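You operate a simulated robot arm through the tools that you are given. There is no shell and no other tool. Be economical: measure what you need, move in short steps, check, and stop when the job is done.

Carry out the task below with a simulated two-armed robot. There is one attempt and no reset: what you move stays moved.

## Task
On the washer top, fold the blue tea towel in half, so that its two short edges meet.

It is judged by the outcome, as a careful person would: the job done as asked, and still so three seconds after it is handed in. It fails if anything else is knocked over, pushed out of place, dropped, spilled or broken. Flat cloth is picked up by pressing the open fingertips on it (5 to 10 N) and closing them slowly along it; thin cloth reads only 2 to 8 mm in the jaws.

## Robot
Two 7-joint arms with two-finger parallel grippers on one trunk, on a base that drives. Base frame: it is fixed to the floor where the robot stands at the start and does not move with it; the origin is under the middle of the robot, x ahead of it, y to its left, z up; the surface under the hand at the start is at about z = 850. Units: mm, rad, N and s.
The left shoulder is at the start at [50, 209, 1171], the right one opposite. With the tool pointing down near the work surface each hand reaches from about 260 to 920 mm from the robot's upright axis, wherever it stands, measured 20 degrees to its own side. Places, roughly: washer top [700, -100, 800]. Payload 4.4 kg a hand.
Tool frame (each hand has its own): the origin (TCP) lies between the finger pads and is the grasp point; the fingertips stand 23 mm ahead of it; z points along the fingers, y is the line along which they close. The gripper opens to 94 mm. The fingers are 38 mm wide and 10 mm thick; the gripper's body (54 by 96 mm) begins 39 mm behind the TCP.
Orientation is that of the tool frame in the base frame, as [roll, pitch, yaw] about the fixed x, y, z axes, in that order (R = Rz(yaw) Ry(pitch) Rx(roll)). With the fingers straight down and closing along the base's y, the tool's x points along the base's -x, its y along +y and its z along -z.

## Interface
- The arms move only by the tool send_rows. It takes "left_deltas", "right_deltas" or both (then of equal length, played together; a hand with none holds still); each is a list of rows, each a list of 7 numbers: the shift along the tool's x, y, z in mm, then the turn, a rotation vector about the tool's x, y, z in rad, then the opening in per cent of the stroke, from 0 (shut) to 100 (fully open). In form: [[x, y, z, rx, ry, rz, claw], ...]. A call has 1 to 12 rows; each row shifts and turns the commanded pose from where the row before left it, along the tool's axes as they then stand. Each row takes 0.2 s and may step no farther than 50 mm and 0.15 rad from the row before; otherwise, or with a gripper value out of range, the whole call is refused. A pose out of reach is approached as far as the arm can. The call stops where the force on the tool passes 40 N (or 10 N more than at its start, if that is more) or the arm is blocked; 0.2 s more then pass. The fingers move at their own pace (about 108 mm/s each) and stop on an object; they squeeze with about 29 N. The grip force told is the motor's: it shows also when the fingers shut on nothing. Time passes only in rows, and 0.2 s behind the last, so rows that do not move let the fingers close. The reply holds the time, the measured pose of the TCP, the force on the tool along the base axes, the opening and the grip force, in the units named above and with some noise, with the torque about the TCP (base axes, N m) and any sound that the robot's microphone picked up.
- Cameras (640 x 400 px; columns grow to the right, rows downward): "scene" is now at [149.2, -11.4, 1330]; the picture's right is [-0.14, -0.99, 0.00], its down [-0.68, 0.10, -0.72] and it looks along [0.72, -0.10, -0.69] (base axes); focal length 269 px, centre (320, 200). "left" rides on the left gripper at [86, -16, -75] in its tool frame; the picture's right is [0.18, 0.98, 0.00], its down [-0.58, 0.11, -0.81] and it looks along [-0.79, 0.15, 0.59] (tool axes); focal length 243 px, centre (320, 200). "right" rides on the right gripper at [86, 16, -74] in its tool frame; the picture's right is [-0.18, 0.98, 0.00], its down [-0.58, -0.11, -0.81] and it looks along [-0.79, -0.15, 0.59] (tool axes); focal length 243 px, centre (320, 200). There is no depth. A picture from a camera that has moved, and an enlarged one, comes with that camera's place and axes in the base frame and with its lens.
- snapshot(camera): a new picture of that camera. No time passes.
- lift_body(by): slides the trunk up (or, below 0, down) by that many mm; the arms and the scene camera ride with it, the base frame stays. It gives what a move gives, with no picture.
- steer(legs): drives the robot by 1 to 6 legs, each [ahead, left, turn to the left] in mm, mm and rad, along the robot's own axes; the way and the turn of a leg run together, so that a leg with both is an arc; at most 1500 mm and 3.142 rad a leg. The arms and the cameras ride along, it lands a little off, and it stops where it bumps. It gives what a move gives.
- pan_tilt(pan, tilt): turns the head with the scene camera to pan (to the left, within 1.396 rad either way) and tilt (down, from -0.506 to 1.204), counted from straight ahead of the robot. It gives what a move gives.
- close_up(camera, box): a new picture of the part [left, top, right, bottom] of that camera's present view, enlarged. No time passes.
- close_job(): hands the job in; it is judged then, once.

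Go step by step. Nothing tells you exact positions but the pictures and the camera data: compare them with the known pose of the tool, close in by small moves and look again before you grip or let go. The budget is 120 turns and 108 pictures, counting those below and the enlarged ones. Unless the task says otherwise, let go and move clear before handing in, and close with one line.

The tools are called after "Call:" as name(argument=value, ...) on one line, values as JSON. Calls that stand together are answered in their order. send_rows: Moves the arms, as the interface text tells. Its arguments: {"type":"object","properties":{"left_deltas":{"type":"array","items":{"type":"array","items":{"type":"number"}}},"right_deltas":{"type":"array","items":{"type":"array","items":{"type":"number"}}}},"required":[]} The other tools are called the same way: lift_body (by) slides the trunk up or down; steer (legs) drives the base; pan_tilt (pan, tilt) turns the head that bears the scene camera; snapshot (camera) takes a picture; close_up (camera, box) takes an enlarged picture of a part of a camera's view; close_job () hands the job in.

At the start:

```text
clock: 0.0
left_tcp_pos: [427.0, 69.6, 1093.1]
left_ee_rot: [3.141, -0.001, -3.141]
left_contact_force: [-0.3, -0.4, -0.3]
left_wrist_torque: [0.04, 0.06, -0.01]
left_gripper_width: 93.7
left_finger_force: 0.0
right_tcp_pos: [546.6, -378.2, 1026.0]
right_ee_rot: [-3.141, -0.002, 3.14]
right_contact_force: [-0.3, 0.4, 0.2]
right_wrist_torque: [0.02, -0.01, -0.01]
right_gripper_width: 93.9
right_finger_force: 0.1
trunk travel left (down, up): [-250.0, 313.0]
robot x, y, heading: [-2.0, 1.6, -0.002]
head pan, tilt: [-0.145, 0.763]
```

scene: 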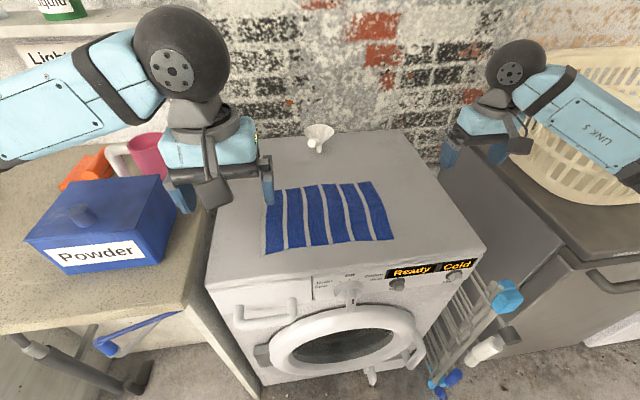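
right: 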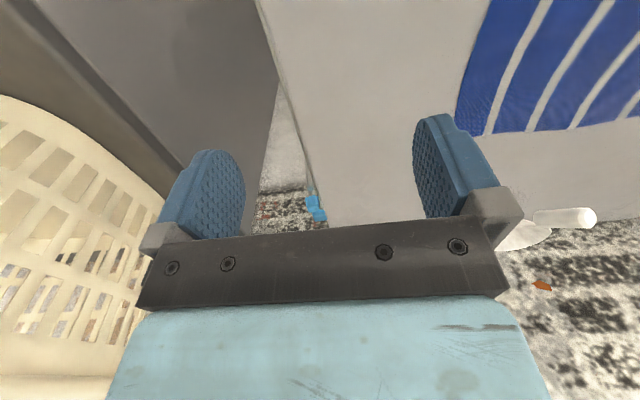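
left: 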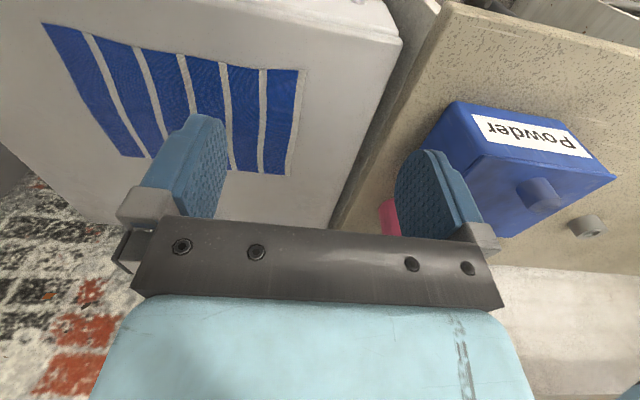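

The towel's stripes run along x. Its short edges are at about y≈+50 and y≈-230, and it spans x≈500–705. I'll take an enlarged view before moving.

Call:
close_up(camera="scene", box=[200, 110, 480, 285])

Call:
close_up(camera="left", box=[0, 0, 420, 262])

```text
2.29 times, centred on (340, 198) of scene
camera zoom: at [149.2, -11.4, 1330.0], right [-0.14, -0.99, 0.0], down [-0.68, 0.1, -0.72], along [0.72, -0.1, -0.69], focal length 614 px, centre (274, 206)
```

zoom: 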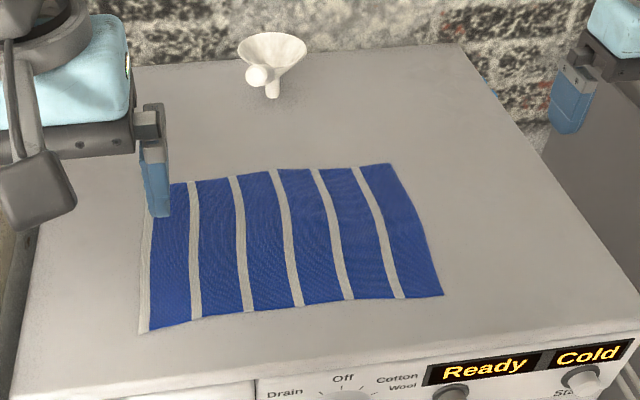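

```text
1.52 times, centred on (210, 131) of left
camera zoom: at [340.4, 55.3, 1167.9], right [-0.18, 0.98, 0.0], down [0.58, 0.11, 0.81], along [0.79, 0.15, -0.59], focal length 370 px, centre (488, 305)
```

zoom: 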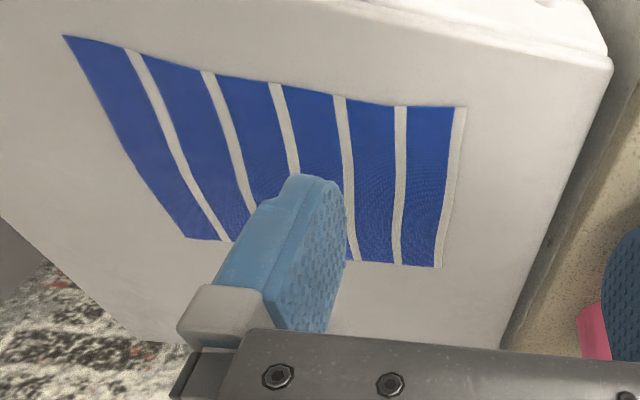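

With the surface at z≈850, I put the left hem at y≈62, x≈495–698, and the opposite edge at y≈-230. I'll use the left hand for the far corner and the right hand for the near corner. The left hand goes to its corner first.

Call:
send_rows(left_deltas=[[-40, -4, 22, 0, 0, 0, 43], [-40, -4, 22, 0, 0, 0, 43], [-40, -4, 22, 0, 0, 0, 43], [-40, -4, 22, 0, 0, 0, 43], [-40, -4, 22, 0, 0, 0, 43], [-38, 1, 22, 0, 0, 0, 43], [0, 0, 30, 0, 0, 0, 43], [0, 0, 0, 0, 0, 0, 43]])

Call:
snapshot(camera="scene")

Call:
snapshot(camera="left")

```text
clock: 1.8
left_tcp_pos: [656.0, 40.0, 940.5]
left_ee_rot: [3.131, 0.015, 3.137]
left_contact_force: [0.1, -1.4, -2.9]
left_wrist_torque: [0.0, 0.03, -0.01]
left_gripper_width: 40.6
left_finger_force: 0.0
right_tcp_pos: [537.8, -387.8, 1029.6]
right_ee_rot: [3.13, 0.012, 3.139]
right_contact_force: [0.4, 0.2, -0.2]
right_wrist_torque: [-0.02, 0.05, -0.02]
right_gripper_width: 94.1
right_finger_force: 0.0
trunk travel left (down, up): [-250.0, 313.0]
robot x, y, heading: [2.2, -1.9, -0.006]
head pan, tilt: [-0.145, 0.763]
```

```text
102 pictures are left
camera scene: at [135.7, -24.0, 1331.9], right [-0.15, -0.99, -0.01], down [-0.67, 0.11, -0.73], along [0.72, -0.1, -0.68], focal length 269 px, centre (320, 200)
```

scene: 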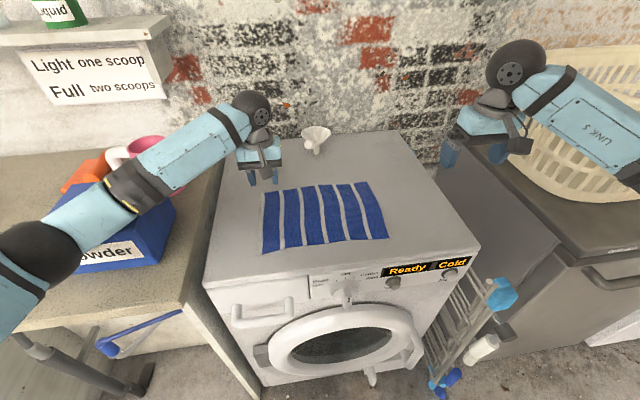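

```text
101 pictures are left
camera left: at [568.3, 24.4, 1013.0], right [-0.18, 0.98, 0.01], down [0.57, 0.1, 0.81], along [0.8, 0.15, -0.58], focal length 243 px, centre (320, 200)
```

left: 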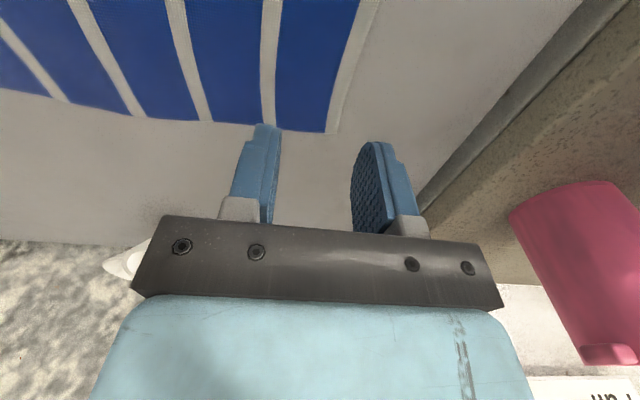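

The left camera puts the left hem at y≈58 and the far corner at x≈696. Now I'll bring the right hand over the near-left corner, keeping it high.

Call:
send_rows(right_deltas=[[1, 40, 0, 0, 0, 0, 43], [1, 42, 0, 0, 0, 0, 43], [1, 42, 0, 0, 0, 0, 43], [1, 42, 0, 0, 0, 0, 43], [1, 42, 0, 0, 0, 0, 43], [1, 42, 5, 0, 0, 0, 43], [1, 42, 15, 0, 0, 0, 43], [1, 42, 20, 0, 0, 0, 43], [1, 42, 25, 0, 0, 0, 43], [1, 42, 25, 0, 0, 0, 43], [0, 20, 0, 0, 0, 0, 43], [0, 0, 0, 0, 0, 0, 43]])

Call:
snapshot(camera="scene")

Call:
snapshot(camera="right")

```text
clock: 3.8
left_tcp_pos: [657.6, 41.9, 938.5]
left_ee_rot: [3.122, 0.011, 3.125]
left_contact_force: [14.8, 27.2, -12.1]
left_wrist_torque: [-1.86, -0.12, -2.48]
left_gripper_width: 40.3
left_finger_force: 0.1
right_tcp_pos: [530.1, -38.6, 980.4]
right_ee_rot: [3.141, 0.013, 3.132]
right_contact_force: [-14.2, -27.9, 12.5]
right_wrist_torque: [1.66, -0.77, 0.21]
right_gripper_width: 40.2
right_finger_force: 0.1
trunk travel left (down, up): [-250.0, 313.0]
robot x, y, heading: [-2.0, -1.2, -0.003]
head pan, tilt: [-0.145, 0.763]
stopped in row 9 (left hand): the force on the tool passed its limit at 98 N (the readings are from after the stop); the commanded pose is now the measured one
```

```text
100 pictures are left
camera scene: at [134.9, -23.0, 1332.0], right [-0.15, -0.99, -0.01], down [-0.67, 0.11, -0.73], along [0.72, -0.1, -0.68], focal length 269 px, centre (320, 200)
```

scene: 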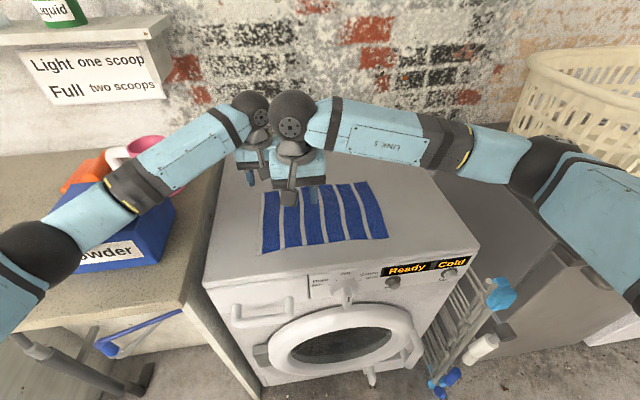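

```text
99 pictures are left
camera right: at [443.2, -22.6, 1054.1], right [0.19, 0.98, 0.0], down [0.57, -0.11, 0.81], along [0.8, -0.16, -0.58], focal length 243 px, centre (320, 200)
```

right: 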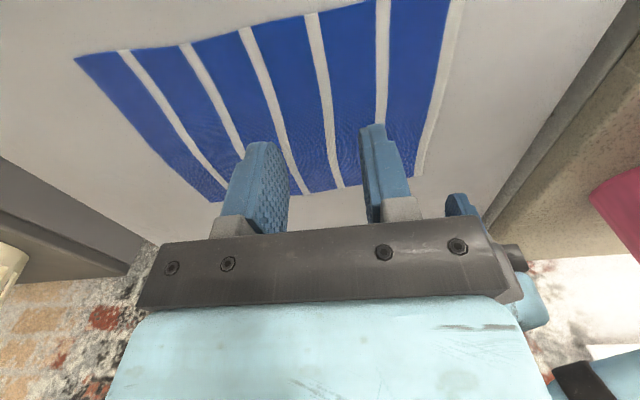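

The two wrists touched because the hands are too close together in x. I'll back the right hand off, then spread the hands further apart.

Call:
send_rows(right_deltas=[[10, -25, -5, 0, 0, 0, 43], [15, -30, -5, 0, 0, 0, 43], [0, 0, 0, 0, 0, 0, 43]])

Call:
close_up(camera="scene", box=[200, 70, 420, 270])

```text
clock: 4.5
left_tcp_pos: [656.4, 41.0, 937.5]
left_ee_rot: [3.124, 0.013, 3.126]
left_contact_force: [1.2, 0.4, -0.4]
left_wrist_torque: [0.03, 0.02, -0.02]
left_gripper_width: 40.4
left_finger_force: 0.0
right_tcp_pos: [506.8, -91.4, 990.1]
right_ee_rot: [3.137, 0.013, 3.135]
right_contact_force: [-0.1, 0.0, 0.2]
right_wrist_torque: [-0.02, -0.04, 0.0]
right_gripper_width: 40.3
right_finger_force: 0.1
trunk travel left (down, up): [-250.0, 313.0]
robot x, y, heading: [-1.6, -0.1, -0.006]
head pan, tilt: [-0.145, 0.763]
```

```text
2.00 times, centred on (310, 170) of scene
camera zoom: at [135.2, -23.0, 1331.8], right [-0.15, -0.99, -0.01], down [-0.67, 0.11, -0.73], along [0.72, -0.1, -0.68], focal length 537 px, centre (340, 260)
```

zoom: 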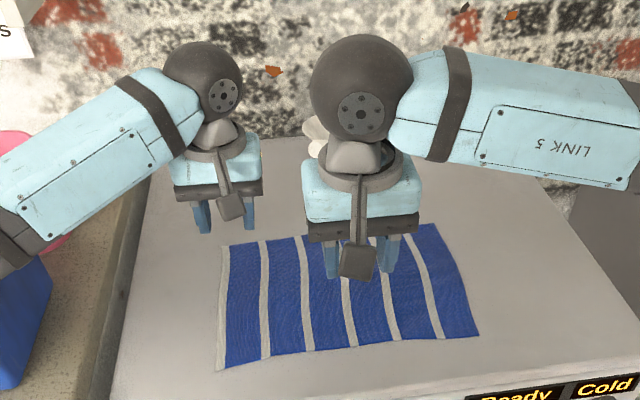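

The collision was the left camera bracket against the right gripper. Putting the left hand at x≈677 and the right at x≈512 leaves clearance.

Call:
send_rows(left_deltas=[[-11, 8, 5, 0, 0, 0, 43], [-11, 9, 10, 0, 0, 0, 43], [0, 0, 12, 0, 0, 0, 43], [0, 0, 0, 0, 0, 0, 43], [0, 0, 0, 0, 0, 0, 43], [0, 0, 0, 0, 0, 0, 43], [0, 0, 0, 0, 0, 0, 43]], right_deltas=[[0, 0, 0, 0, 0, 0, 43], [0, 0, 0, 0, 0, 0, 43], [0, 35, 10, 0, 0, 0, 43], [-1, 38, 20, 0, 0, 0, 43], [-2, 40, 25, 0, 0, 0, 43], [-2, 36, 25, 0, 0, 0, 43], [0, 0, 0, 0, 0, 0, 43]])

Call:
snapshot(camera="right")

Call:
snapshot(camera="left")

Call:
close_up(camera="scene", box=[200, 70, 420, 270])

```text
clock: 6.3
left_tcp_pos: [687.2, 59.1, 942.8]
left_ee_rot: [3.129, 0.062, 3.127]
left_contact_force: [-0.4, 0.2, 0.2]
left_wrist_torque: [0.01, 0.02, 0.01]
left_gripper_width: 40.7
left_finger_force: 0.1
right_tcp_pos: [507.3, 58.0, 914.2]
right_ee_rot: [3.139, 0.017, 3.134]
right_contact_force: [0.3, -0.5, -0.5]
right_wrist_torque: [0.01, 0.03, 0.01]
right_gripper_width: 40.4
right_finger_force: 0.1
trunk travel left (down, up): [-250.0, 313.0]
robot x, y, heading: [-0.7, 2.2, -0.009]
head pan, tilt: [-0.145, 0.763]
stopped in row 7 (left hand): the arm was blocked; the commanded pose is now the measured one
```

```text
97 pictures are left
camera right: at [420.3, 74.1, 985.3], right [0.19, 0.98, 0.01], down [0.57, -0.11, 0.82], along [0.8, -0.15, -0.58], focal length 243 px, centre (320, 200)
```

right: 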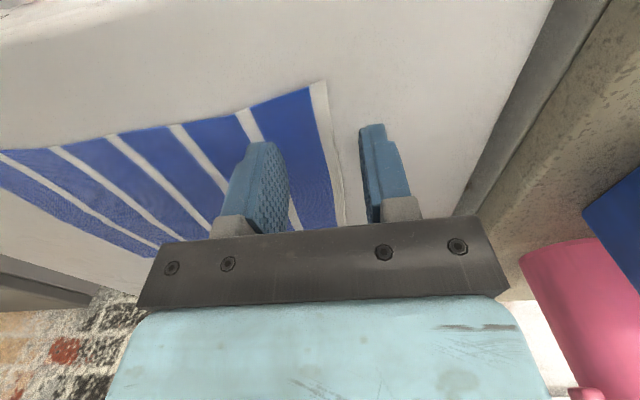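

```text
96 pictures are left
camera left: at [595.2, 45.2, 1011.6], right [-0.17, 0.99, 0.0], down [0.53, 0.09, 0.84], along [0.83, 0.14, -0.54], focal length 243 px, centre (320, 200)
```

left: 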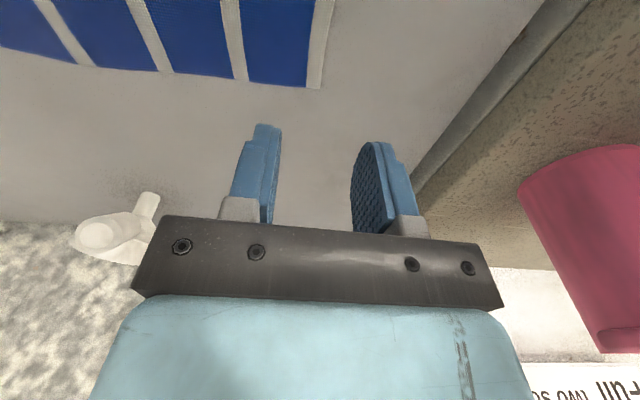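

```text
2.00 times, centred on (310, 170) of scene
camera zoom: at [130.5, -22.1, 1330.6], right [-0.15, -0.99, -0.01], down [-0.67, 0.11, -0.73], along [0.73, -0.1, -0.68], focal length 537 px, centre (340, 260)
```

zoom: 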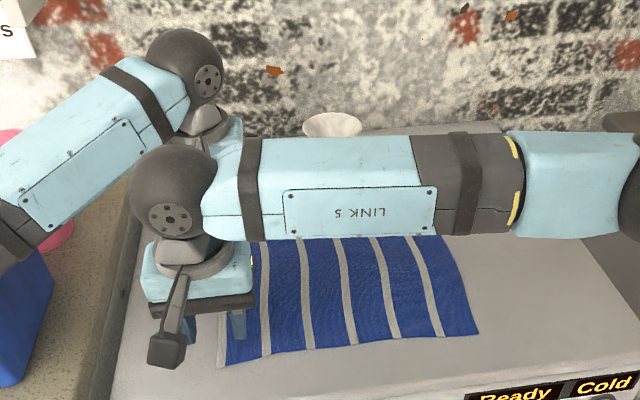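

The left hand did not descend and something blocked it. I'll look left to see whether it was the other arm or the powder box.

Call:
pan_tilt(pan=0.5, tilt=0.7)

Call:
snapshot(camera="scene")

```text
clock: 7.4
left_tcp_pos: [687.3, 60.7, 940.1]
left_ee_rot: [3.124, 0.054, 3.129]
left_contact_force: [-0.2, 0.1, 0.0]
left_wrist_torque: [0.0, 0.04, -0.01]
left_gripper_width: 40.8
left_finger_force: 0.0
right_tcp_pos: [511.0, 57.6, 915.1]
right_ee_rot: [3.138, 0.02, 3.134]
right_contact_force: [0.8, -0.6, 0.7]
right_wrist_torque: [0.0, 0.0, -0.01]
right_gripper_width: 40.6
right_finger_force: 0.0
trunk travel left (down, up): [-250.0, 313.0]
robot x, y, heading: [0.2, 2.1, -0.003]
head pan, tilt: [0.499, 0.7]
```

```text
94 pictures are left
camera scene: at [124.5, 28.8, 1338.0], right [0.48, -0.88, 0.0], down [-0.55, -0.3, -0.78], along [0.68, 0.37, -0.63], focal length 269 px, centre (320, 200)
```

scene: 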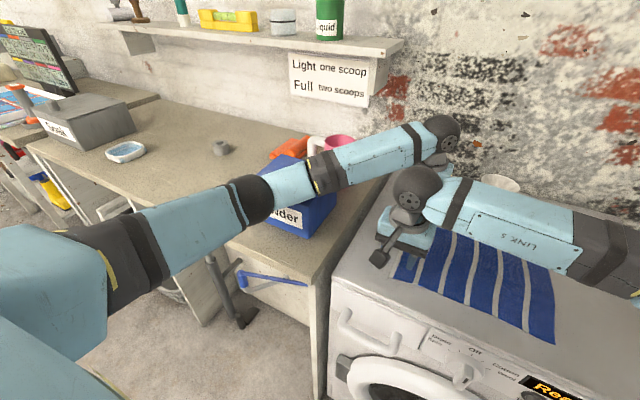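

The left forearm hangs low over the powder box and was probably blocked by it. Raising the trunk lifts both arms together, and with higher shoulders the elbows will stay clear.

Call:
lift_body(by=200)

Call:
snapshot(camera="scene")

```text
clock: 9.6
left_tcp_pos: [697.3, 68.6, 1122.8]
left_ee_rot: [3.134, 0.032, 3.13]
left_contact_force: [-0.3, -0.8, -0.6]
left_wrist_torque: [0.05, 0.04, -0.02]
left_gripper_width: 40.4
left_finger_force: 0.0
right_tcp_pos: [520.5, 64.9, 1104.7]
right_ee_rot: [-3.132, 0.001, 3.134]
right_contact_force: [-0.4, 0.6, 1.5]
right_wrist_torque: [0.01, 0.01, -0.05]
right_gripper_width: 40.3
right_finger_force: 0.0
trunk travel left (down, up): [-450.0, 113.0]
robot x, y, heading: [-1.9, -1.7, -0.008]
head pan, tilt: [0.499, 0.7]
```

```text
93 pictures are left
camera scene: at [142.6, 40.9, 1535.1], right [0.48, -0.88, 0.0], down [-0.57, -0.31, -0.76], along [0.67, 0.37, -0.64], focal length 269 px, centre (320, 200)
```

scene: 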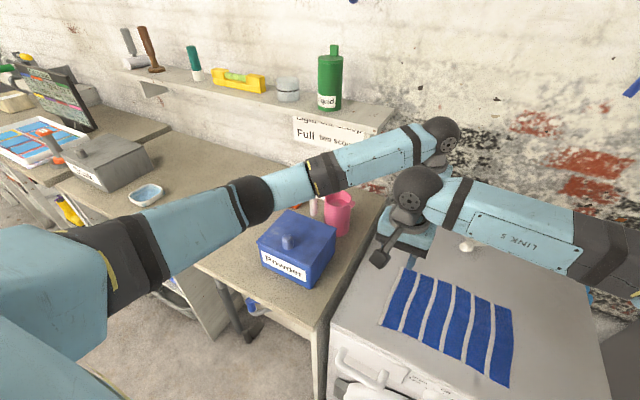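

The box still looks in place. I'll lower both hands together while keeping the spacing, then check the elbows.

Call:
send_rows(left_deltas=[[-4, -3, 40, 0, 0, 0, 43], [5, -3, 40, 0, 0, 0, 43], [8, -3, 40, 0, 0, 0, 43], [6, -2, 40, 0, 0, 0, 43], [0, 0, 0, 0, 0, 0, 43]], right_deltas=[[2, -2, 40, 0, 0, 0, 43], [2, -2, 40, 0, 0, 0, 43], [2, -2, 40, 0, 0, 0, 43], [2, -1, 40, 0, 0, 0, 43], [0, 0, 0, 0, 0, 0, 43]])

Call:
snapshot(camera="scene")

```text
clock: 10.8
left_tcp_pos: [687.4, 59.6, 960.3]
left_ee_rot: [3.134, 0.033, 3.131]
left_contact_force: [-0.1, -0.2, 0.5]
left_wrist_torque: [0.01, 0.0, -0.03]
left_gripper_width: 40.7
left_finger_force: 0.1
right_tcp_pos: [511.1, 58.5, 943.6]
right_ee_rot: [-3.133, 0.002, 3.135]
right_contact_force: [0.7, 0.9, -0.4]
right_wrist_torque: [0.01, -0.01, -0.03]
right_gripper_width: 40.4
right_finger_force: 0.0
trunk travel left (down, up): [-450.0, 113.0]
robot x, y, heading: [1.1, -0.8, -0.003]
head pan, tilt: [0.499, 0.7]
```

```text
92 pictures are left
camera scene: at [141.6, 40.8, 1535.3], right [0.48, -0.88, 0.0], down [-0.57, -0.31, -0.77], along [0.67, 0.37, -0.64], focal length 269 px, centre (320, 200)
```

scene: 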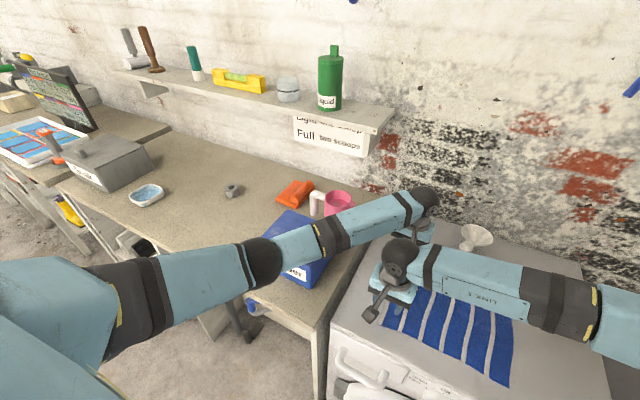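

To keep the left forearm well away from the powder box, I'll slide the base 130 mm to the right. Then I'll bring both hands back over the hem.

Call:
steer(legs=[[0, -130, 0]])

Call:
send_rows(left_deltas=[[0, 42, 0, 0, 0, 0, 43], [0, 43, 0, 0, 0, 0, 43], [0, 43, 0, 0, 0, 0, 43], [0, 0, 0, 0, 0, 0, 43]], right_deltas=[[0, 42, 0, 0, 0, 0, 43], [0, 43, 0, 0, 0, 0, 43], [0, 43, 0, 0, 0, 0, 43], [0, 0, 0, 0, 0, 0, 43]])

Call:
pan_tilt(pan=0.3, tilt=0.85)

Call:
snapshot(camera="scene")

```text
clock: 12.6
left_tcp_pos: [687.5, -72.0, 960.9]
left_ee_rot: [3.135, 0.032, 3.129]
left_contact_force: [0.0, 0.1, 0.4]
left_wrist_torque: [-0.03, -0.03, -0.02]
left_gripper_width: 40.1
left_finger_force: 0.0
right_tcp_pos: [512.4, -74.4, 944.9]
right_ee_rot: [-3.134, 0.002, 3.133]
right_contact_force: [-0.5, -0.6, 0.1]
right_wrist_torque: [0.0, 0.0, -0.04]
right_gripper_width: 40.1
right_finger_force: 0.0
trunk travel left (down, up): [-450.0, 113.0]
robot x, y, heading: [1.5, -130.7, -0.005]
head pan, tilt: [0.499, 0.7]
```

```text
clock: 13.6
left_tcp_pos: [686.3, 53.1, 963.1]
left_ee_rot: [3.133, 0.031, 3.127]
left_contact_force: [0.4, 0.3, 0.1]
left_wrist_torque: [0.05, 0.01, 0.0]
left_gripper_width: 40.6
left_finger_force: 0.0
right_tcp_pos: [513.7, 53.0, 942.5]
right_ee_rot: [-3.136, 0.002, 3.13]
right_contact_force: [0.2, -0.9, -0.4]
right_wrist_torque: [-0.03, 0.01, 0.0]
right_gripper_width: 40.4
right_finger_force: 0.1
trunk travel left (down, up): [-450.0, 113.0]
robot x, y, heading: [2.7, -130.1, -0.003]
head pan, tilt: [0.499, 0.7]
```

```text
clock: 14.3
left_tcp_pos: [685.0, 54.8, 963.6]
left_ee_rot: [3.135, 0.032, 3.129]
left_contact_force: [0.0, -0.2, 0.4]
left_wrist_torque: [-0.02, -0.03, -0.02]
left_gripper_width: 40.5
left_finger_force: 0.0
right_tcp_pos: [513.5, 54.5, 942.9]
right_ee_rot: [-3.133, 0.003, 3.132]
right_contact_force: [-0.5, 0.4, 0.2]
right_wrist_torque: [-0.02, -0.02, -0.01]
right_gripper_width: 40.4
right_finger_force: 0.0
trunk travel left (down, up): [-450.0, 113.0]
robot x, y, heading: [-3.8, -133.0, -0.004]
head pan, tilt: [0.3, 0.85]
```

```text
91 pictures are left
camera scene: at [142.1, -107.4, 1523.0], right [0.29, -0.96, 0.0], down [-0.72, -0.22, -0.66], along [0.63, 0.19, -0.75], focal length 269 px, centre (320, 200)
```

scene: 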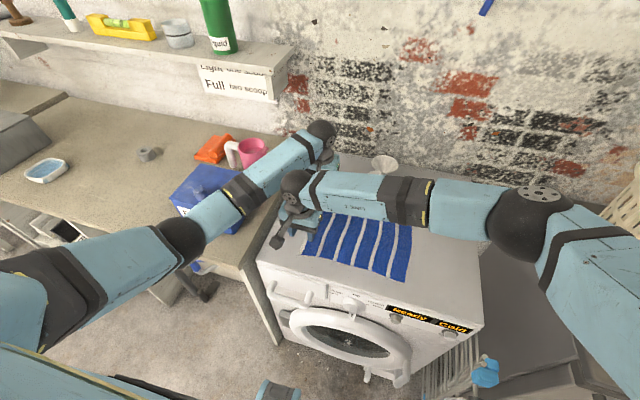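

The left forearm now runs over the gap beside the box. I'll lower both hands gently to z≈895.

Call:
send_rows(left_deltas=[[3, 1, 20, 0, 0, 0, 43], [3, 1, 20, 0, 0, 0, 43], [3, 1, 20, 0, 0, 0, 43], [0, 0, 5, 0, 0, 0, 43], [0, 0, 0, 0, 0, 0, 43]], right_deltas=[[0, 1, 15, 0, 0, 0, 43], [0, 1, 15, 0, 0, 0, 43], [0, 1, 15, 0, 0, 0, 43], [0, 0, 0, 0, 0, 0, 43], [0, 0, 0, 0, 0, 0, 43]])

Call:
snapshot(camera="left")

Call:
snapshot(camera="right")

```text
clock: 15.5
left_tcp_pos: [684.0, 63.9, 898.0]
left_ee_rot: [3.132, 0.033, 3.134]
left_contact_force: [0.2, -0.3, 0.4]
left_wrist_torque: [0.02, 0.0, 0.03]
left_gripper_width: 40.5
left_finger_force: 0.1
right_tcp_pos: [511.1, 55.2, 896.7]
right_ee_rot: [-3.132, 0.0, 3.137]
right_contact_force: [0.2, -0.2, -0.1]
right_wrist_torque: [0.0, 0.0, -0.01]
right_gripper_width: 40.7
right_finger_force: 0.1
trunk travel left (down, up): [-450.0, 113.0]
robot x, y, heading: [2.0, -132.6, -0.007]
head pan, tilt: [0.3, 0.85]
```

```text
90 pictures are left
camera left: at [594.4, 48.7, 970.1], right [-0.18, 0.98, 0.0], down [0.55, 0.1, 0.83], along [0.81, 0.15, -0.56], focal length 243 px, centre (320, 200)
```

left: 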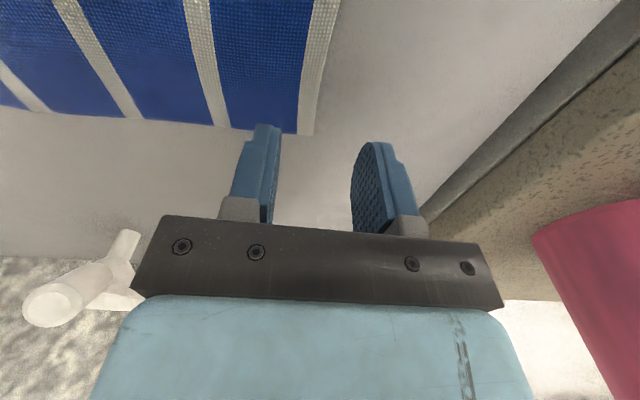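

```text
89 pictures are left
camera right: at [424.9, 71.8, 970.5], right [0.19, 0.98, -0.01], down [0.58, -0.1, 0.81], along [0.79, -0.16, -0.59], focal length 243 px, centre (320, 200)
```

right: 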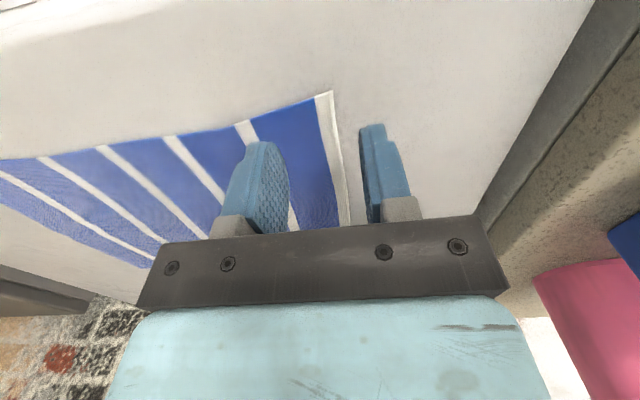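

The corners come out at about (697,55) and (494,62), which agrees with earlier. Next I'll trim the hands sideways and descend to just above contact.

Call:
send_rows(left_deltas=[[6, -5, 5, 0, 0, 0, 43], [0, 0, 10, 0, 0, 0, 43], [0, 0, 0, 0, 0, 0, 43]], right_deltas=[[0, 4, 5, 0, 0, 0, 43], [0, 0, 10, 0, 0, 0, 43], [0, 0, 0, 0, 0, 0, 43]])

Call:
send_rows(left_deltas=[[0, 0, 3, 0, 0, 0, 43], [0, 0, 0, 0, 0, 0, 43]], right_deltas=[[0, 0, 3, 0, 0, 0, 43], [0, 0, 0, 0, 0, 0, 43]])

Call:
send_rows(left_deltas=[[0, 0, 3, 0, 0, 0, 43], [0, 0, 0, 0, 0, 0, 43]], right_deltas=[[0, 0, 3, 0, 0, 0, 43], [0, 0, 0, 0, 0, 0, 43]])

```text
clock: 16.3
left_tcp_pos: [679.8, 71.2, 879.3]
left_ee_rot: [3.123, 0.032, -3.131]
left_contact_force: [0.6, -0.3, -0.6]
left_wrist_torque: [-0.04, -0.01, -0.02]
left_gripper_width: 40.6
left_finger_force: 0.0
right_tcp_pos: [507.9, 59.9, 881.9]
right_ee_rot: [-3.134, -0.003, 3.14]
right_contact_force: [0.7, -0.7, -0.1]
right_wrist_torque: [0.0, 0.0, 0.0]
right_gripper_width: 40.5
right_finger_force: 0.1
trunk travel left (down, up): [-450.0, 113.0]
robot x, y, heading: [0.1, -130.0, -0.004]
head pan, tilt: [0.3, 0.85]
```

```text
clock: 16.9
left_tcp_pos: [679.7, 73.6, 877.6]
left_ee_rot: [3.123, 0.03, -3.13]
left_contact_force: [0.1, 0.0, 1.1]
left_wrist_torque: [-0.01, 0.01, 0.07]
left_gripper_width: 40.3
left_finger_force: 0.1
right_tcp_pos: [507.2, 59.2, 878.8]
right_ee_rot: [-3.136, -0.002, 3.141]
right_contact_force: [0.0, 0.1, 0.0]
right_wrist_torque: [0.0, 0.01, -0.01]
right_gripper_width: 40.4
right_finger_force: 0.0
trunk travel left (down, up): [-450.0, 113.0]
robot x, y, heading: [-0.5, -130.9, -0.005]
head pan, tilt: [0.3, 0.85]
```

```text
clock: 17.5
left_tcp_pos: [679.9, 75.8, 874.8]
left_ee_rot: [3.121, 0.033, -3.128]
left_contact_force: [-0.5, -2.3, 10.8]
left_wrist_torque: [-0.28, 0.21, 0.01]
left_gripper_width: 40.7
left_finger_force: 0.6
right_tcp_pos: [508.1, 59.7, 878.6]
right_ee_rot: [-3.136, 0.0, 3.141]
right_contact_force: [-0.8, 0.7, 0.4]
right_wrist_torque: [-0.01, -0.02, 0.02]
right_gripper_width: 40.3
right_finger_force: 0.1
trunk travel left (down, up): [-450.0, 113.0]
robot x, y, heading: [0.1, -133.9, -0.0]
head pan, tilt: [0.3, 0.85]
```

The left hand is drifting toward +y and the right hand won't descend, so the arms are probably touching. I'll lift a little and look.

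Call:
send_rows(left_deltas=[[0, 0, -12, 0, 0, 0, 43], [0, 0, 0, 0, 0, 0, 43]])

Call:
close_up(camera="scene", box=[220, 100, 420, 270])

```text
clock: 18.1
left_tcp_pos: [677.4, 77.2, 881.3]
left_ee_rot: [3.115, 0.019, -3.126]
left_contact_force: [-0.5, -1.0, -0.5]
left_wrist_torque: [-0.03, -0.01, -0.02]
left_gripper_width: 40.3
left_finger_force: 0.0
right_tcp_pos: [508.9, 63.1, 880.0]
right_ee_rot: [-3.139, 0.0, -3.14]
right_contact_force: [-0.8, -0.3, -0.6]
right_wrist_torque: [-0.04, -0.02, -0.02]
right_gripper_width: 40.3
right_finger_force: 0.2
trunk travel left (down, up): [-450.0, 113.0]
robot x, y, heading: [-1.9, -127.8, -0.003]
head pan, tilt: [0.3, 0.85]
```

```text
2.35 times, centred on (320, 185) of scene
camera zoom: at [142.0, -108.1, 1522.9], right [0.29, -0.96, 0.0], down [-0.72, -0.22, -0.66], along [0.63, 0.19, -0.75], focal length 632 px, centre (320, 235)
```

zoom: 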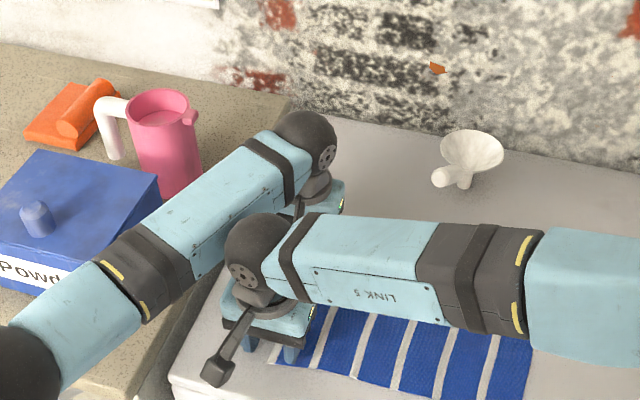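

The left forearm is pressing on the right wrist ball, so both hands can't be at the hem together. I'll work in sequence: the right hand takes the near corner and carries it across, then the left hand takes the far corner. The left hand rises out of the way first.

Call:
send_rows(left_deltas=[[-3, 0, -40, 0, 0, 0, 43], [-3, 0, -40, 0, 0, 0, 43], [-3, 0, -30, 0, 0, 0, 43], [0, 0, 0, 0, 0, 0, 43]])

Call:
send_rows(right_deltas=[[-2, 0, 3, 0, 0, 0, 43], [0, 0, 0, 0, 0, 0, 43]])

Call:
snapshot(camera="right")

```text
clock: 19.1
left_tcp_pos: [682.2, 53.7, 997.8]
left_ee_rot: [3.134, 0.032, 3.128]
left_contact_force: [0.5, 0.5, 0.1]
left_wrist_torque: [0.01, 0.0, 0.0]
left_gripper_width: 40.3
left_finger_force: 0.1
right_tcp_pos: [512.5, 59.8, 877.4]
right_ee_rot: [-3.135, 0.001, 3.133]
right_contact_force: [0.1, -0.1, 0.1]
right_wrist_torque: [-0.02, 0.04, 0.02]
right_gripper_width: 40.5
right_finger_force: 0.1
trunk travel left (down, up): [-450.0, 113.0]
robot x, y, heading: [2.3, -130.4, -0.002]
head pan, tilt: [0.3, 0.85]
```

```text
clock: 19.7
left_tcp_pos: [679.9, 54.5, 997.0]
left_ee_rot: [3.133, 0.031, 3.13]
left_contact_force: [-0.2, -0.6, 0.7]
left_wrist_torque: [0.02, 0.01, -0.01]
left_gripper_width: 40.2
left_finger_force: 0.1
right_tcp_pos: [516.4, 59.4, 875.5]
right_ee_rot: [-3.135, 0.002, 3.132]
right_contact_force: [0.4, 1.1, 1.7]
right_wrist_torque: [-0.02, 0.03, -0.04]
right_gripper_width: 40.3
right_finger_force: 0.2
trunk travel left (down, up): [-450.0, 113.0]
robot x, y, heading: [1.3, -132.6, -0.003]
head pan, tilt: [0.3, 0.85]
```

```text
87 pictures are left
camera right: at [428.3, 76.3, 948.3], right [0.19, 0.98, -0.01], down [0.58, -0.11, 0.81], along [0.79, -0.16, -0.59], focal length 243 px, centre (320, 200)
```

right: 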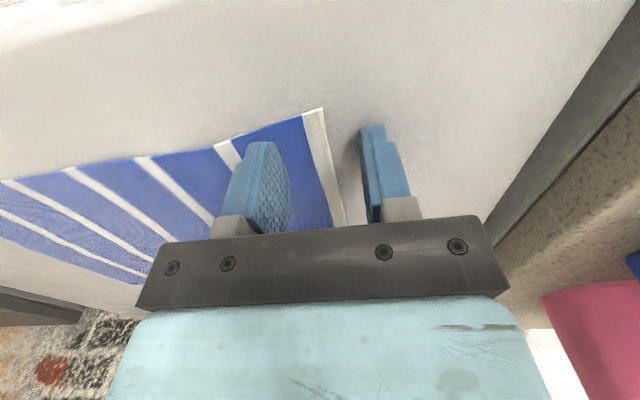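

The hem lies between the open fingers. I'll press lightly and then close slowly.

Call:
send_rows(right_deltas=[[0, 0, 2, 0, 0, 0, 43], [0, 0, 0, 0, 0, 0, 43]])

```text
clock: 20.3
left_tcp_pos: [679.6, 55.3, 1000.1]
left_ee_rot: [3.135, 0.034, 3.129]
left_contact_force: [-0.8, -0.6, 0.5]
left_wrist_torque: [-0.04, -0.01, -0.01]
left_gripper_width: 40.5
left_finger_force: 0.0
right_tcp_pos: [514.7, 59.5, 873.2]
right_ee_rot: [-3.136, 0.003, 3.135]
right_contact_force: [1.0, 1.1, 17.7]
right_wrist_torque: [-0.35, 0.19, 0.03]
right_gripper_width: 40.2
right_finger_force: 0.0
trunk travel left (down, up): [-450.0, 113.0]
robot x, y, heading: [-1.2, -135.7, -0.006]
head pan, tilt: [0.3, 0.85]
```

17.7 N is a bit much, so I'll ease off 1 mm and close slowly.

Call:
send_rows(right_deltas=[[0, 0, -1, 0, 0, 0, 43], [0, 0, 0, 0, 0, 0, 38], [0, 0, 0, 0, 0, 0, 34], [0, 0, 0, 0, 0, 0, 30], [0, 0, 0, 0, 0, 0, 26]])

Call:
snapshot(camera="right")

```text
clock: 21.5
left_tcp_pos: [681.0, 55.4, 997.2]
left_ee_rot: [3.136, 0.034, 3.13]
left_contact_force: [0.0, 0.6, 0.8]
left_wrist_torque: [-0.02, -0.01, -0.02]
left_gripper_width: 40.9
left_finger_force: 0.1
right_tcp_pos: [514.7, 60.6, 873.4]
right_ee_rot: [-3.134, 0.003, 3.132]
right_contact_force: [-0.2, 1.7, 14.1]
right_wrist_torque: [-0.19, 0.15, 0.01]
right_gripper_width: 24.2
right_finger_force: 0.1
trunk travel left (down, up): [-450.0, 113.0]
robot x, y, heading: [-0.7, -132.4, -0.002]
head pan, tilt: [0.3, 0.85]
```

```text
86 pictures are left
camera right: at [427.3, 76.6, 948.0], right [0.19, 0.98, -0.01], down [0.58, -0.11, 0.81], along [0.79, -0.16, -0.59], focal length 243 px, centre (320, 200)
```

right: 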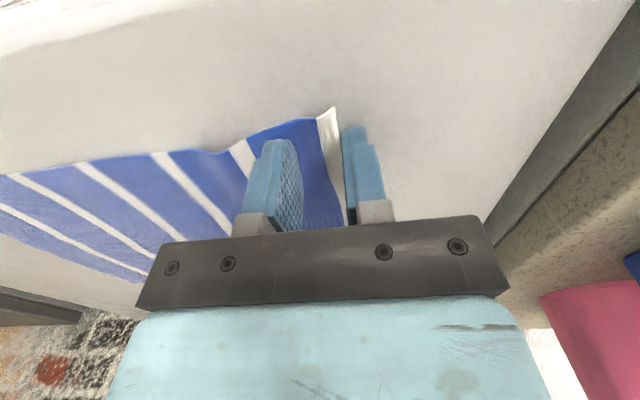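

The cloth follows the inner finger and the hem is rising between the jaws. I'll keep closing.

Call:
send_rows(right_deltas=[[0, 0, 0, 0, 0, 0, 21], [0, 0, 0, 0, 0, 0, 16], [0, 0, 0, 0, 0, 0, 11], [0, 0, 0, 0, 0, 0, 6], [0, 0, 0, 0, 0, 0, 0], [0, 0, 0, 0, 0, 0, 0], [0, 0, 0, 0, 0, 0, 0]])

Call:
snapshot(camera="right")

```text
clock: 23.1
left_tcp_pos: [681.3, 54.3, 998.7]
left_ee_rot: [3.135, 0.034, 3.13]
left_contact_force: [0.4, 0.6, 0.1]
left_wrist_torque: [0.05, -0.02, -0.02]
left_gripper_width: 40.3
left_finger_force: 0.0
right_tcp_pos: [513.9, 60.6, 872.7]
right_ee_rot: [-3.134, 0.004, 3.132]
right_contact_force: [0.6, 0.3, 16.5]
right_wrist_torque: [-0.06, 0.15, -0.04]
right_gripper_width: 2.7
right_finger_force: 28.8
trunk travel left (down, up): [-450.0, 113.0]
robot x, y, heading: [-3.3, -128.3, -0.001]
head pan, tilt: [0.3, 0.85]
```

```text
85 pictures are left
camera right: at [427.6, 76.0, 948.1], right [0.19, 0.98, -0.01], down [0.58, -0.11, 0.81], along [0.79, -0.16, -0.59], focal length 243 px, centre (320, 200)
```

right: 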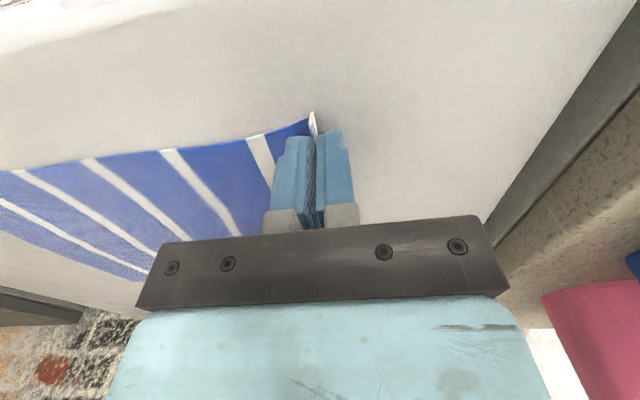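

The jaws read 2.7 mm with the hem edge between the pads, so the grip is good. I'll lift the near corner slightly and lean the right hand toward -y. That swings its wrist away from the left forearm.

Call:
send_rows(right_deltas=[[0, 0, -8, 0, 0, 0, 0], [0, 0, -10, 0, 0, 0, 0], [0, -3, -10, 0, 0, 0, 0], [0, -4, 0, -0.1, 0, 0, 0], [0, 0, 0, -0.12, 0, 0, 0], [0, 0, 0, -0.12, 0, 0, 0], [0, 0, 0, -0.12, 0, 0, 0], [0, 0, 0, 0, 0, 0, 0]])

Call:
snapshot(camera="right")

Call:
close_up(camera="scene", box=[220, 100, 460, 300])

```text
clock: 24.9
left_tcp_pos: [681.3, 56.5, 998.0]
left_ee_rot: [3.136, 0.031, 3.128]
left_contact_force: [0.2, 0.3, 0.4]
left_wrist_torque: [0.0, -0.02, 0.01]
left_gripper_width: 40.4
left_finger_force: 0.2
right_tcp_pos: [514.6, 53.2, 900.8]
right_ee_rot: [2.687, 0.0, 3.133]
right_contact_force: [0.2, -0.6, 0.0]
right_wrist_torque: [0.0, -0.03, 0.02]
right_gripper_width: 2.3
right_finger_force: 29.2
trunk travel left (down, up): [-450.0, 113.0]
robot x, y, heading: [-2.0, -129.6, -0.001]
head pan, tilt: [0.3, 0.85]
```

```text
84 pictures are left
camera right: at [428.3, 35.3, 974.6], right [0.19, 0.88, 0.43], down [0.58, -0.46, 0.68], along [0.79, 0.12, -0.6], focal length 243 px, centre (320, 200)
```

right: 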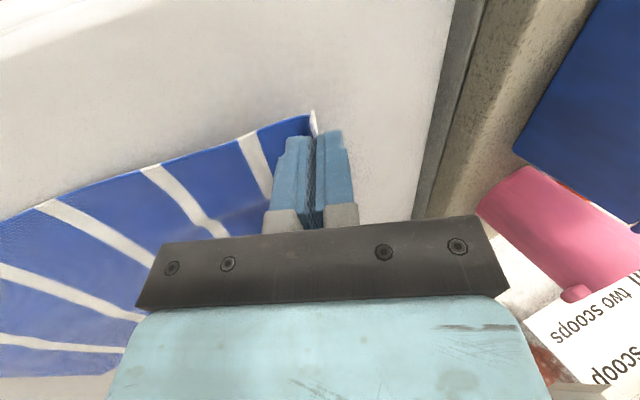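

```text
2.00 times, centred on (340, 200) of scene
camera zoom: at [142.1, -107.2, 1523.0], right [0.29, -0.96, 0.0], down [-0.72, -0.22, -0.66], along [0.63, 0.19, -0.75], focal length 537 px, centre (280, 200)
```

zoom: 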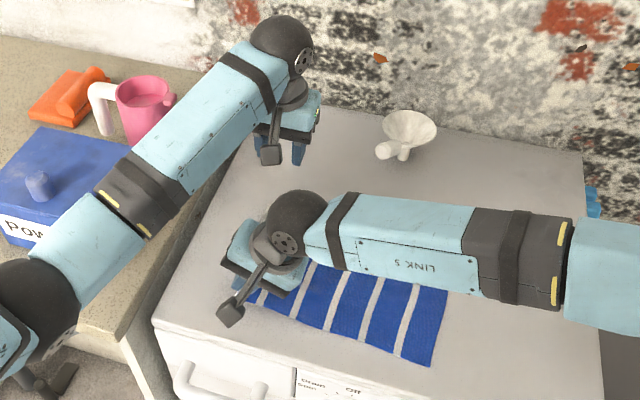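

The near corner is held and the path is clear. Now I'll bring the left hand down to about z 890 and recheck the far hem.

Call:
send_rows(left_deltas=[[1, 0, 35, 0, 0, 0, 43], [1, 1, 35, 0, 0, 0, 43], [1, 1, 30, 0, 0, 0, 43], [0, 0, 8, 0, 0, 0, 43], [0, 0, 0, 0, 0, 0, 43]])

Call:
snapshot(camera="left")

```text
clock: 26.1
left_tcp_pos: [681.1, 58.3, 887.7]
left_ee_rot: [3.135, 0.03, 3.129]
left_contact_force: [-0.1, -0.9, 0.1]
left_wrist_torque: [-0.01, 0.0, -0.02]
left_gripper_width: 40.4
left_finger_force: 0.1
right_tcp_pos: [516.3, 52.5, 901.9]
right_ee_rot: [2.689, 0.001, 3.132]
right_contact_force: [0.4, -0.2, -0.2]
right_wrist_torque: [-0.01, 0.03, -0.01]
right_gripper_width: 2.5
right_finger_force: 29.4
trunk travel left (down, up): [-450.0, 113.0]
robot x, y, heading: [-0.9, -133.0, -0.002]
head pan, tilt: [0.3, 0.85]
```

```text
82 pictures are left
camera left: at [592.1, 43.0, 960.5], right [-0.17, 0.98, 0.0], down [0.56, 0.1, 0.82], along [0.81, 0.14, -0.57], focal length 243 px, centre (320, 200)
```

left: 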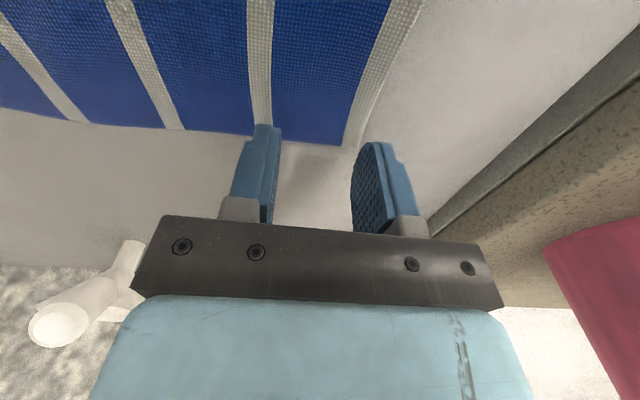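

The hem has shifted to y≈78 because closing the first grip dragged it. I'll re-centre the left hand there and come down to contact.

Call:
send_rows(left_deltas=[[6, 9, 0, 0, 0, 0, 43], [4, 9, 4, 0, 0, 0, 43], [0, 0, 4, 0, 0, 0, 43], [0, 0, 3, 0, 0, 0, 43], [0, 0, 0, 0, 0, 0, 43]])

Call:
snapshot(camera="left")

```text
clock: 27.3
left_tcp_pos: [671.3, 75.9, 878.1]
left_ee_rot: [3.134, 0.031, 3.13]
left_contact_force: [-4.2, 13.9, 14.0]
left_wrist_torque: [-1.57, 1.15, -1.72]
left_gripper_width: 40.4
left_finger_force: 0.1
right_tcp_pos: [516.5, 52.3, 901.1]
right_ee_rot: [2.692, 0.002, 3.129]
right_contact_force: [4.7, -14.3, -13.7]
right_wrist_torque: [0.84, 0.91, -0.66]
right_gripper_width: 2.7
right_finger_force: 28.7
trunk travel left (down, up): [-450.0, 113.0]
robot x, y, heading: [0.2, -131.0, -0.002]
head pan, tilt: [0.3, 0.85]
```

```text
81 pictures are left
camera left: at [583.1, 61.8, 949.8], right [-0.17, 0.98, 0.0], down [0.56, 0.1, 0.82], along [0.81, 0.14, -0.57], focal length 243 px, centre (320, 200)
```

left: 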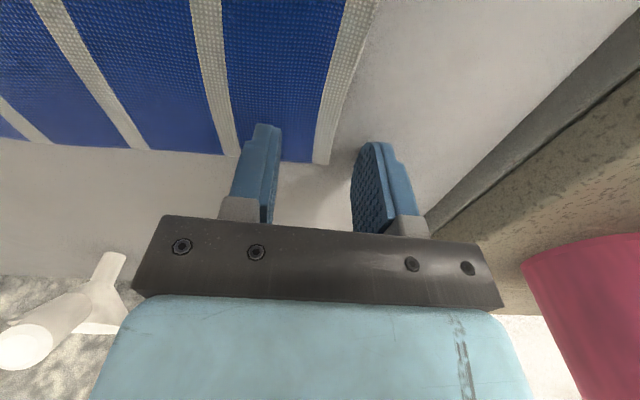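

The left camera bracket is touching the right gripper. I'll move the right hand a little toward -y and up.

Call:
send_rows(right_deltas=[[2, -16, -14, 0, 0, 0, 0], [2, -10, -4, -0.08, 0, 0, 0], [0, 0, 0, 0, 0, 0, 0]])

Call:
snapshot(camera="left")

```text
clock: 28.1
left_tcp_pos: [671.2, 75.8, 876.8]
left_ee_rot: [3.138, 0.03, 3.13]
left_contact_force: [0.7, 0.7, -0.7]
left_wrist_torque: [-0.05, -0.01, 0.0]
left_gripper_width: 40.4
left_finger_force: 0.1
right_tcp_pos: [509.7, 23.2, 906.4]
right_ee_rot: [2.607, 0.002, 3.134]
right_contact_force: [-0.1, 0.0, -0.3]
right_wrist_torque: [-0.03, 0.01, -0.05]
right_gripper_width: 2.6
right_finger_force: 29.0
trunk travel left (down, up): [-450.0, 113.0]
robot x, y, heading: [-2.0, -130.2, -0.009]
head pan, tilt: [0.3, 0.85]
```

```text
80 pictures are left
camera left: at [582.7, 61.3, 949.5], right [-0.17, 0.98, 0.0], down [0.56, 0.1, 0.82], along [0.81, 0.14, -0.57], focal length 243 px, centre (320, 200)
```

left: 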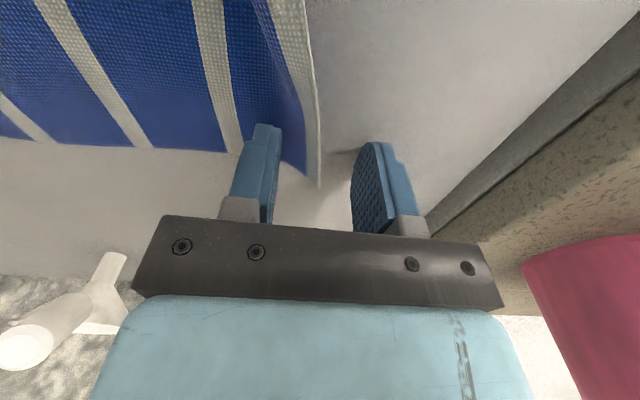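

The far hem is now curled up between the open fingers. I'll come down to contact and close.

Call:
send_rows(left_deltas=[[0, 0, 2, 0, 0, 0, 43], [0, 0, 0, 0, 0, 0, 43]])

```text
clock: 28.7
left_tcp_pos: [671.3, 74.9, 875.7]
left_ee_rot: [3.136, 0.033, 3.129]
left_contact_force: [-0.4, 0.8, -0.1]
left_wrist_torque: [0.04, 0.01, -0.02]
left_gripper_width: 40.4
left_finger_force: 0.1
right_tcp_pos: [510.6, 23.0, 906.5]
right_ee_rot: [2.607, 0.002, 3.132]
right_contact_force: [0.0, 0.2, -0.7]
right_wrist_torque: [-0.06, 0.01, -0.01]
right_gripper_width: 2.5
right_finger_force: 29.4
trunk travel left (down, up): [-450.0, 113.0]
robot x, y, heading: [1.9, -127.4, 0.001]
head pan, tilt: [0.3, 0.85]
```

Call:
send_rows(left_deltas=[[0, 0, 2, 0, 0, 0, 43], [0, 0, 0, 0, 0, 0, 43]])

Call:
snapshot(camera="left")

```text
clock: 29.3
left_tcp_pos: [672.4, 74.6, 875.6]
left_ee_rot: [3.134, 0.035, 3.128]
left_contact_force: [-1.0, 0.4, 6.0]
left_wrist_torque: [-0.1, 0.11, -0.01]
left_gripper_width: 40.2
left_finger_force: 0.1
right_tcp_pos: [509.3, 21.8, 906.1]
right_ee_rot: [2.61, 0.002, 3.133]
right_contact_force: [0.4, -0.4, 0.2]
right_wrist_torque: [-0.05, 0.0, 0.02]
right_gripper_width: 2.6
right_finger_force: 29.2
trunk travel left (down, up): [-450.0, 113.0]
robot x, y, heading: [0.6, -129.5, -0.003]
head pan, tilt: [0.3, 0.85]
```

```text
79 pictures are left
camera left: at [583.9, 60.4, 946.8], right [-0.17, 0.98, 0.0], down [0.56, 0.1, 0.83], along [0.81, 0.14, -0.56], focal length 243 px, centre (320, 200)
```

left: 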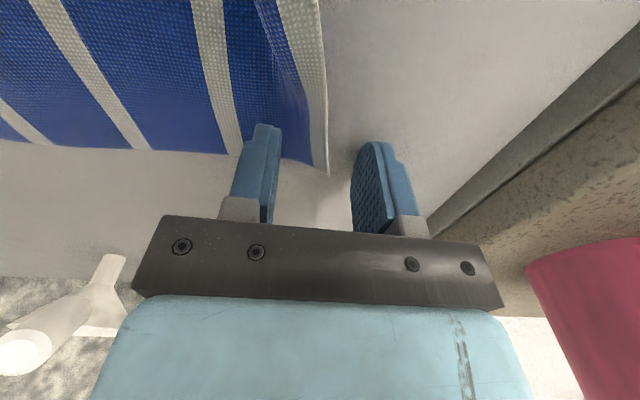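

Contact is 6 N with the hem between the fingers. Closing slowly.

Call:
send_rows(left_deltas=[[0, 0, 0.5, 0, 0, 0, 38], [0, 0, 0, 0, 0, 0, 34], [0, 0, 0, 0, 0, 0, 30], [0, 0, 0, 0, 0, 0, 25], [0, 0, 0, 0, 0, 0, 20], [0, 0, 0, 0, 0, 0, 15], [0, 0, 0, 0, 0, 0, 10], [0, 0, 0, 0, 0, 0, 5], [0, 0, 0, 0, 0, 0, 0], [0, 0, 0, 0, 0, 0, 0], [0, 0, 0, 0, 0, 0, 0]])

Call:
snapshot(camera="left")

```text
clock: 31.7
left_tcp_pos: [672.5, 74.8, 874.0]
left_ee_rot: [3.135, 0.033, 3.129]
left_contact_force: [-0.3, -1.9, 13.9]
left_wrist_torque: [-0.08, 0.26, 0.03]
left_gripper_width: 1.5
left_finger_force: 28.5
right_tcp_pos: [509.1, 21.6, 907.3]
right_ee_rot: [2.611, 0.004, 3.134]
right_contact_force: [0.7, 0.5, -0.5]
right_wrist_torque: [-0.09, 0.0, -0.03]
right_gripper_width: 2.4
right_finger_force: 29.2
trunk travel left (down, up): [-450.0, 113.0]
robot x, y, heading: [-0.9, -130.7, -0.002]
head pan, tilt: [0.3, 0.85]
```

```text
78 pictures are left
camera left: at [583.4, 60.1, 946.5], right [-0.17, 0.98, 0.0], down [0.56, 0.1, 0.83], along [0.81, 0.14, -0.56], focal length 243 px, centre (320, 200)
```

left: 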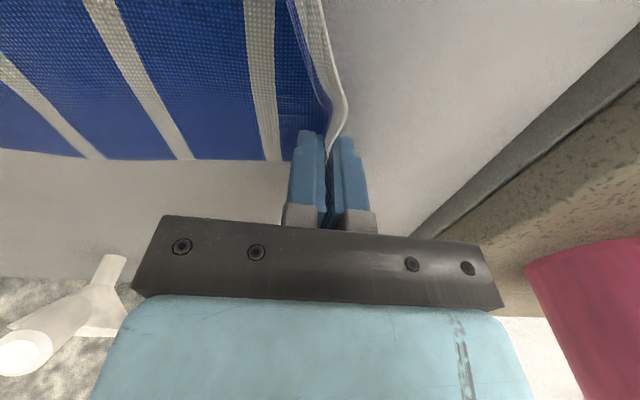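

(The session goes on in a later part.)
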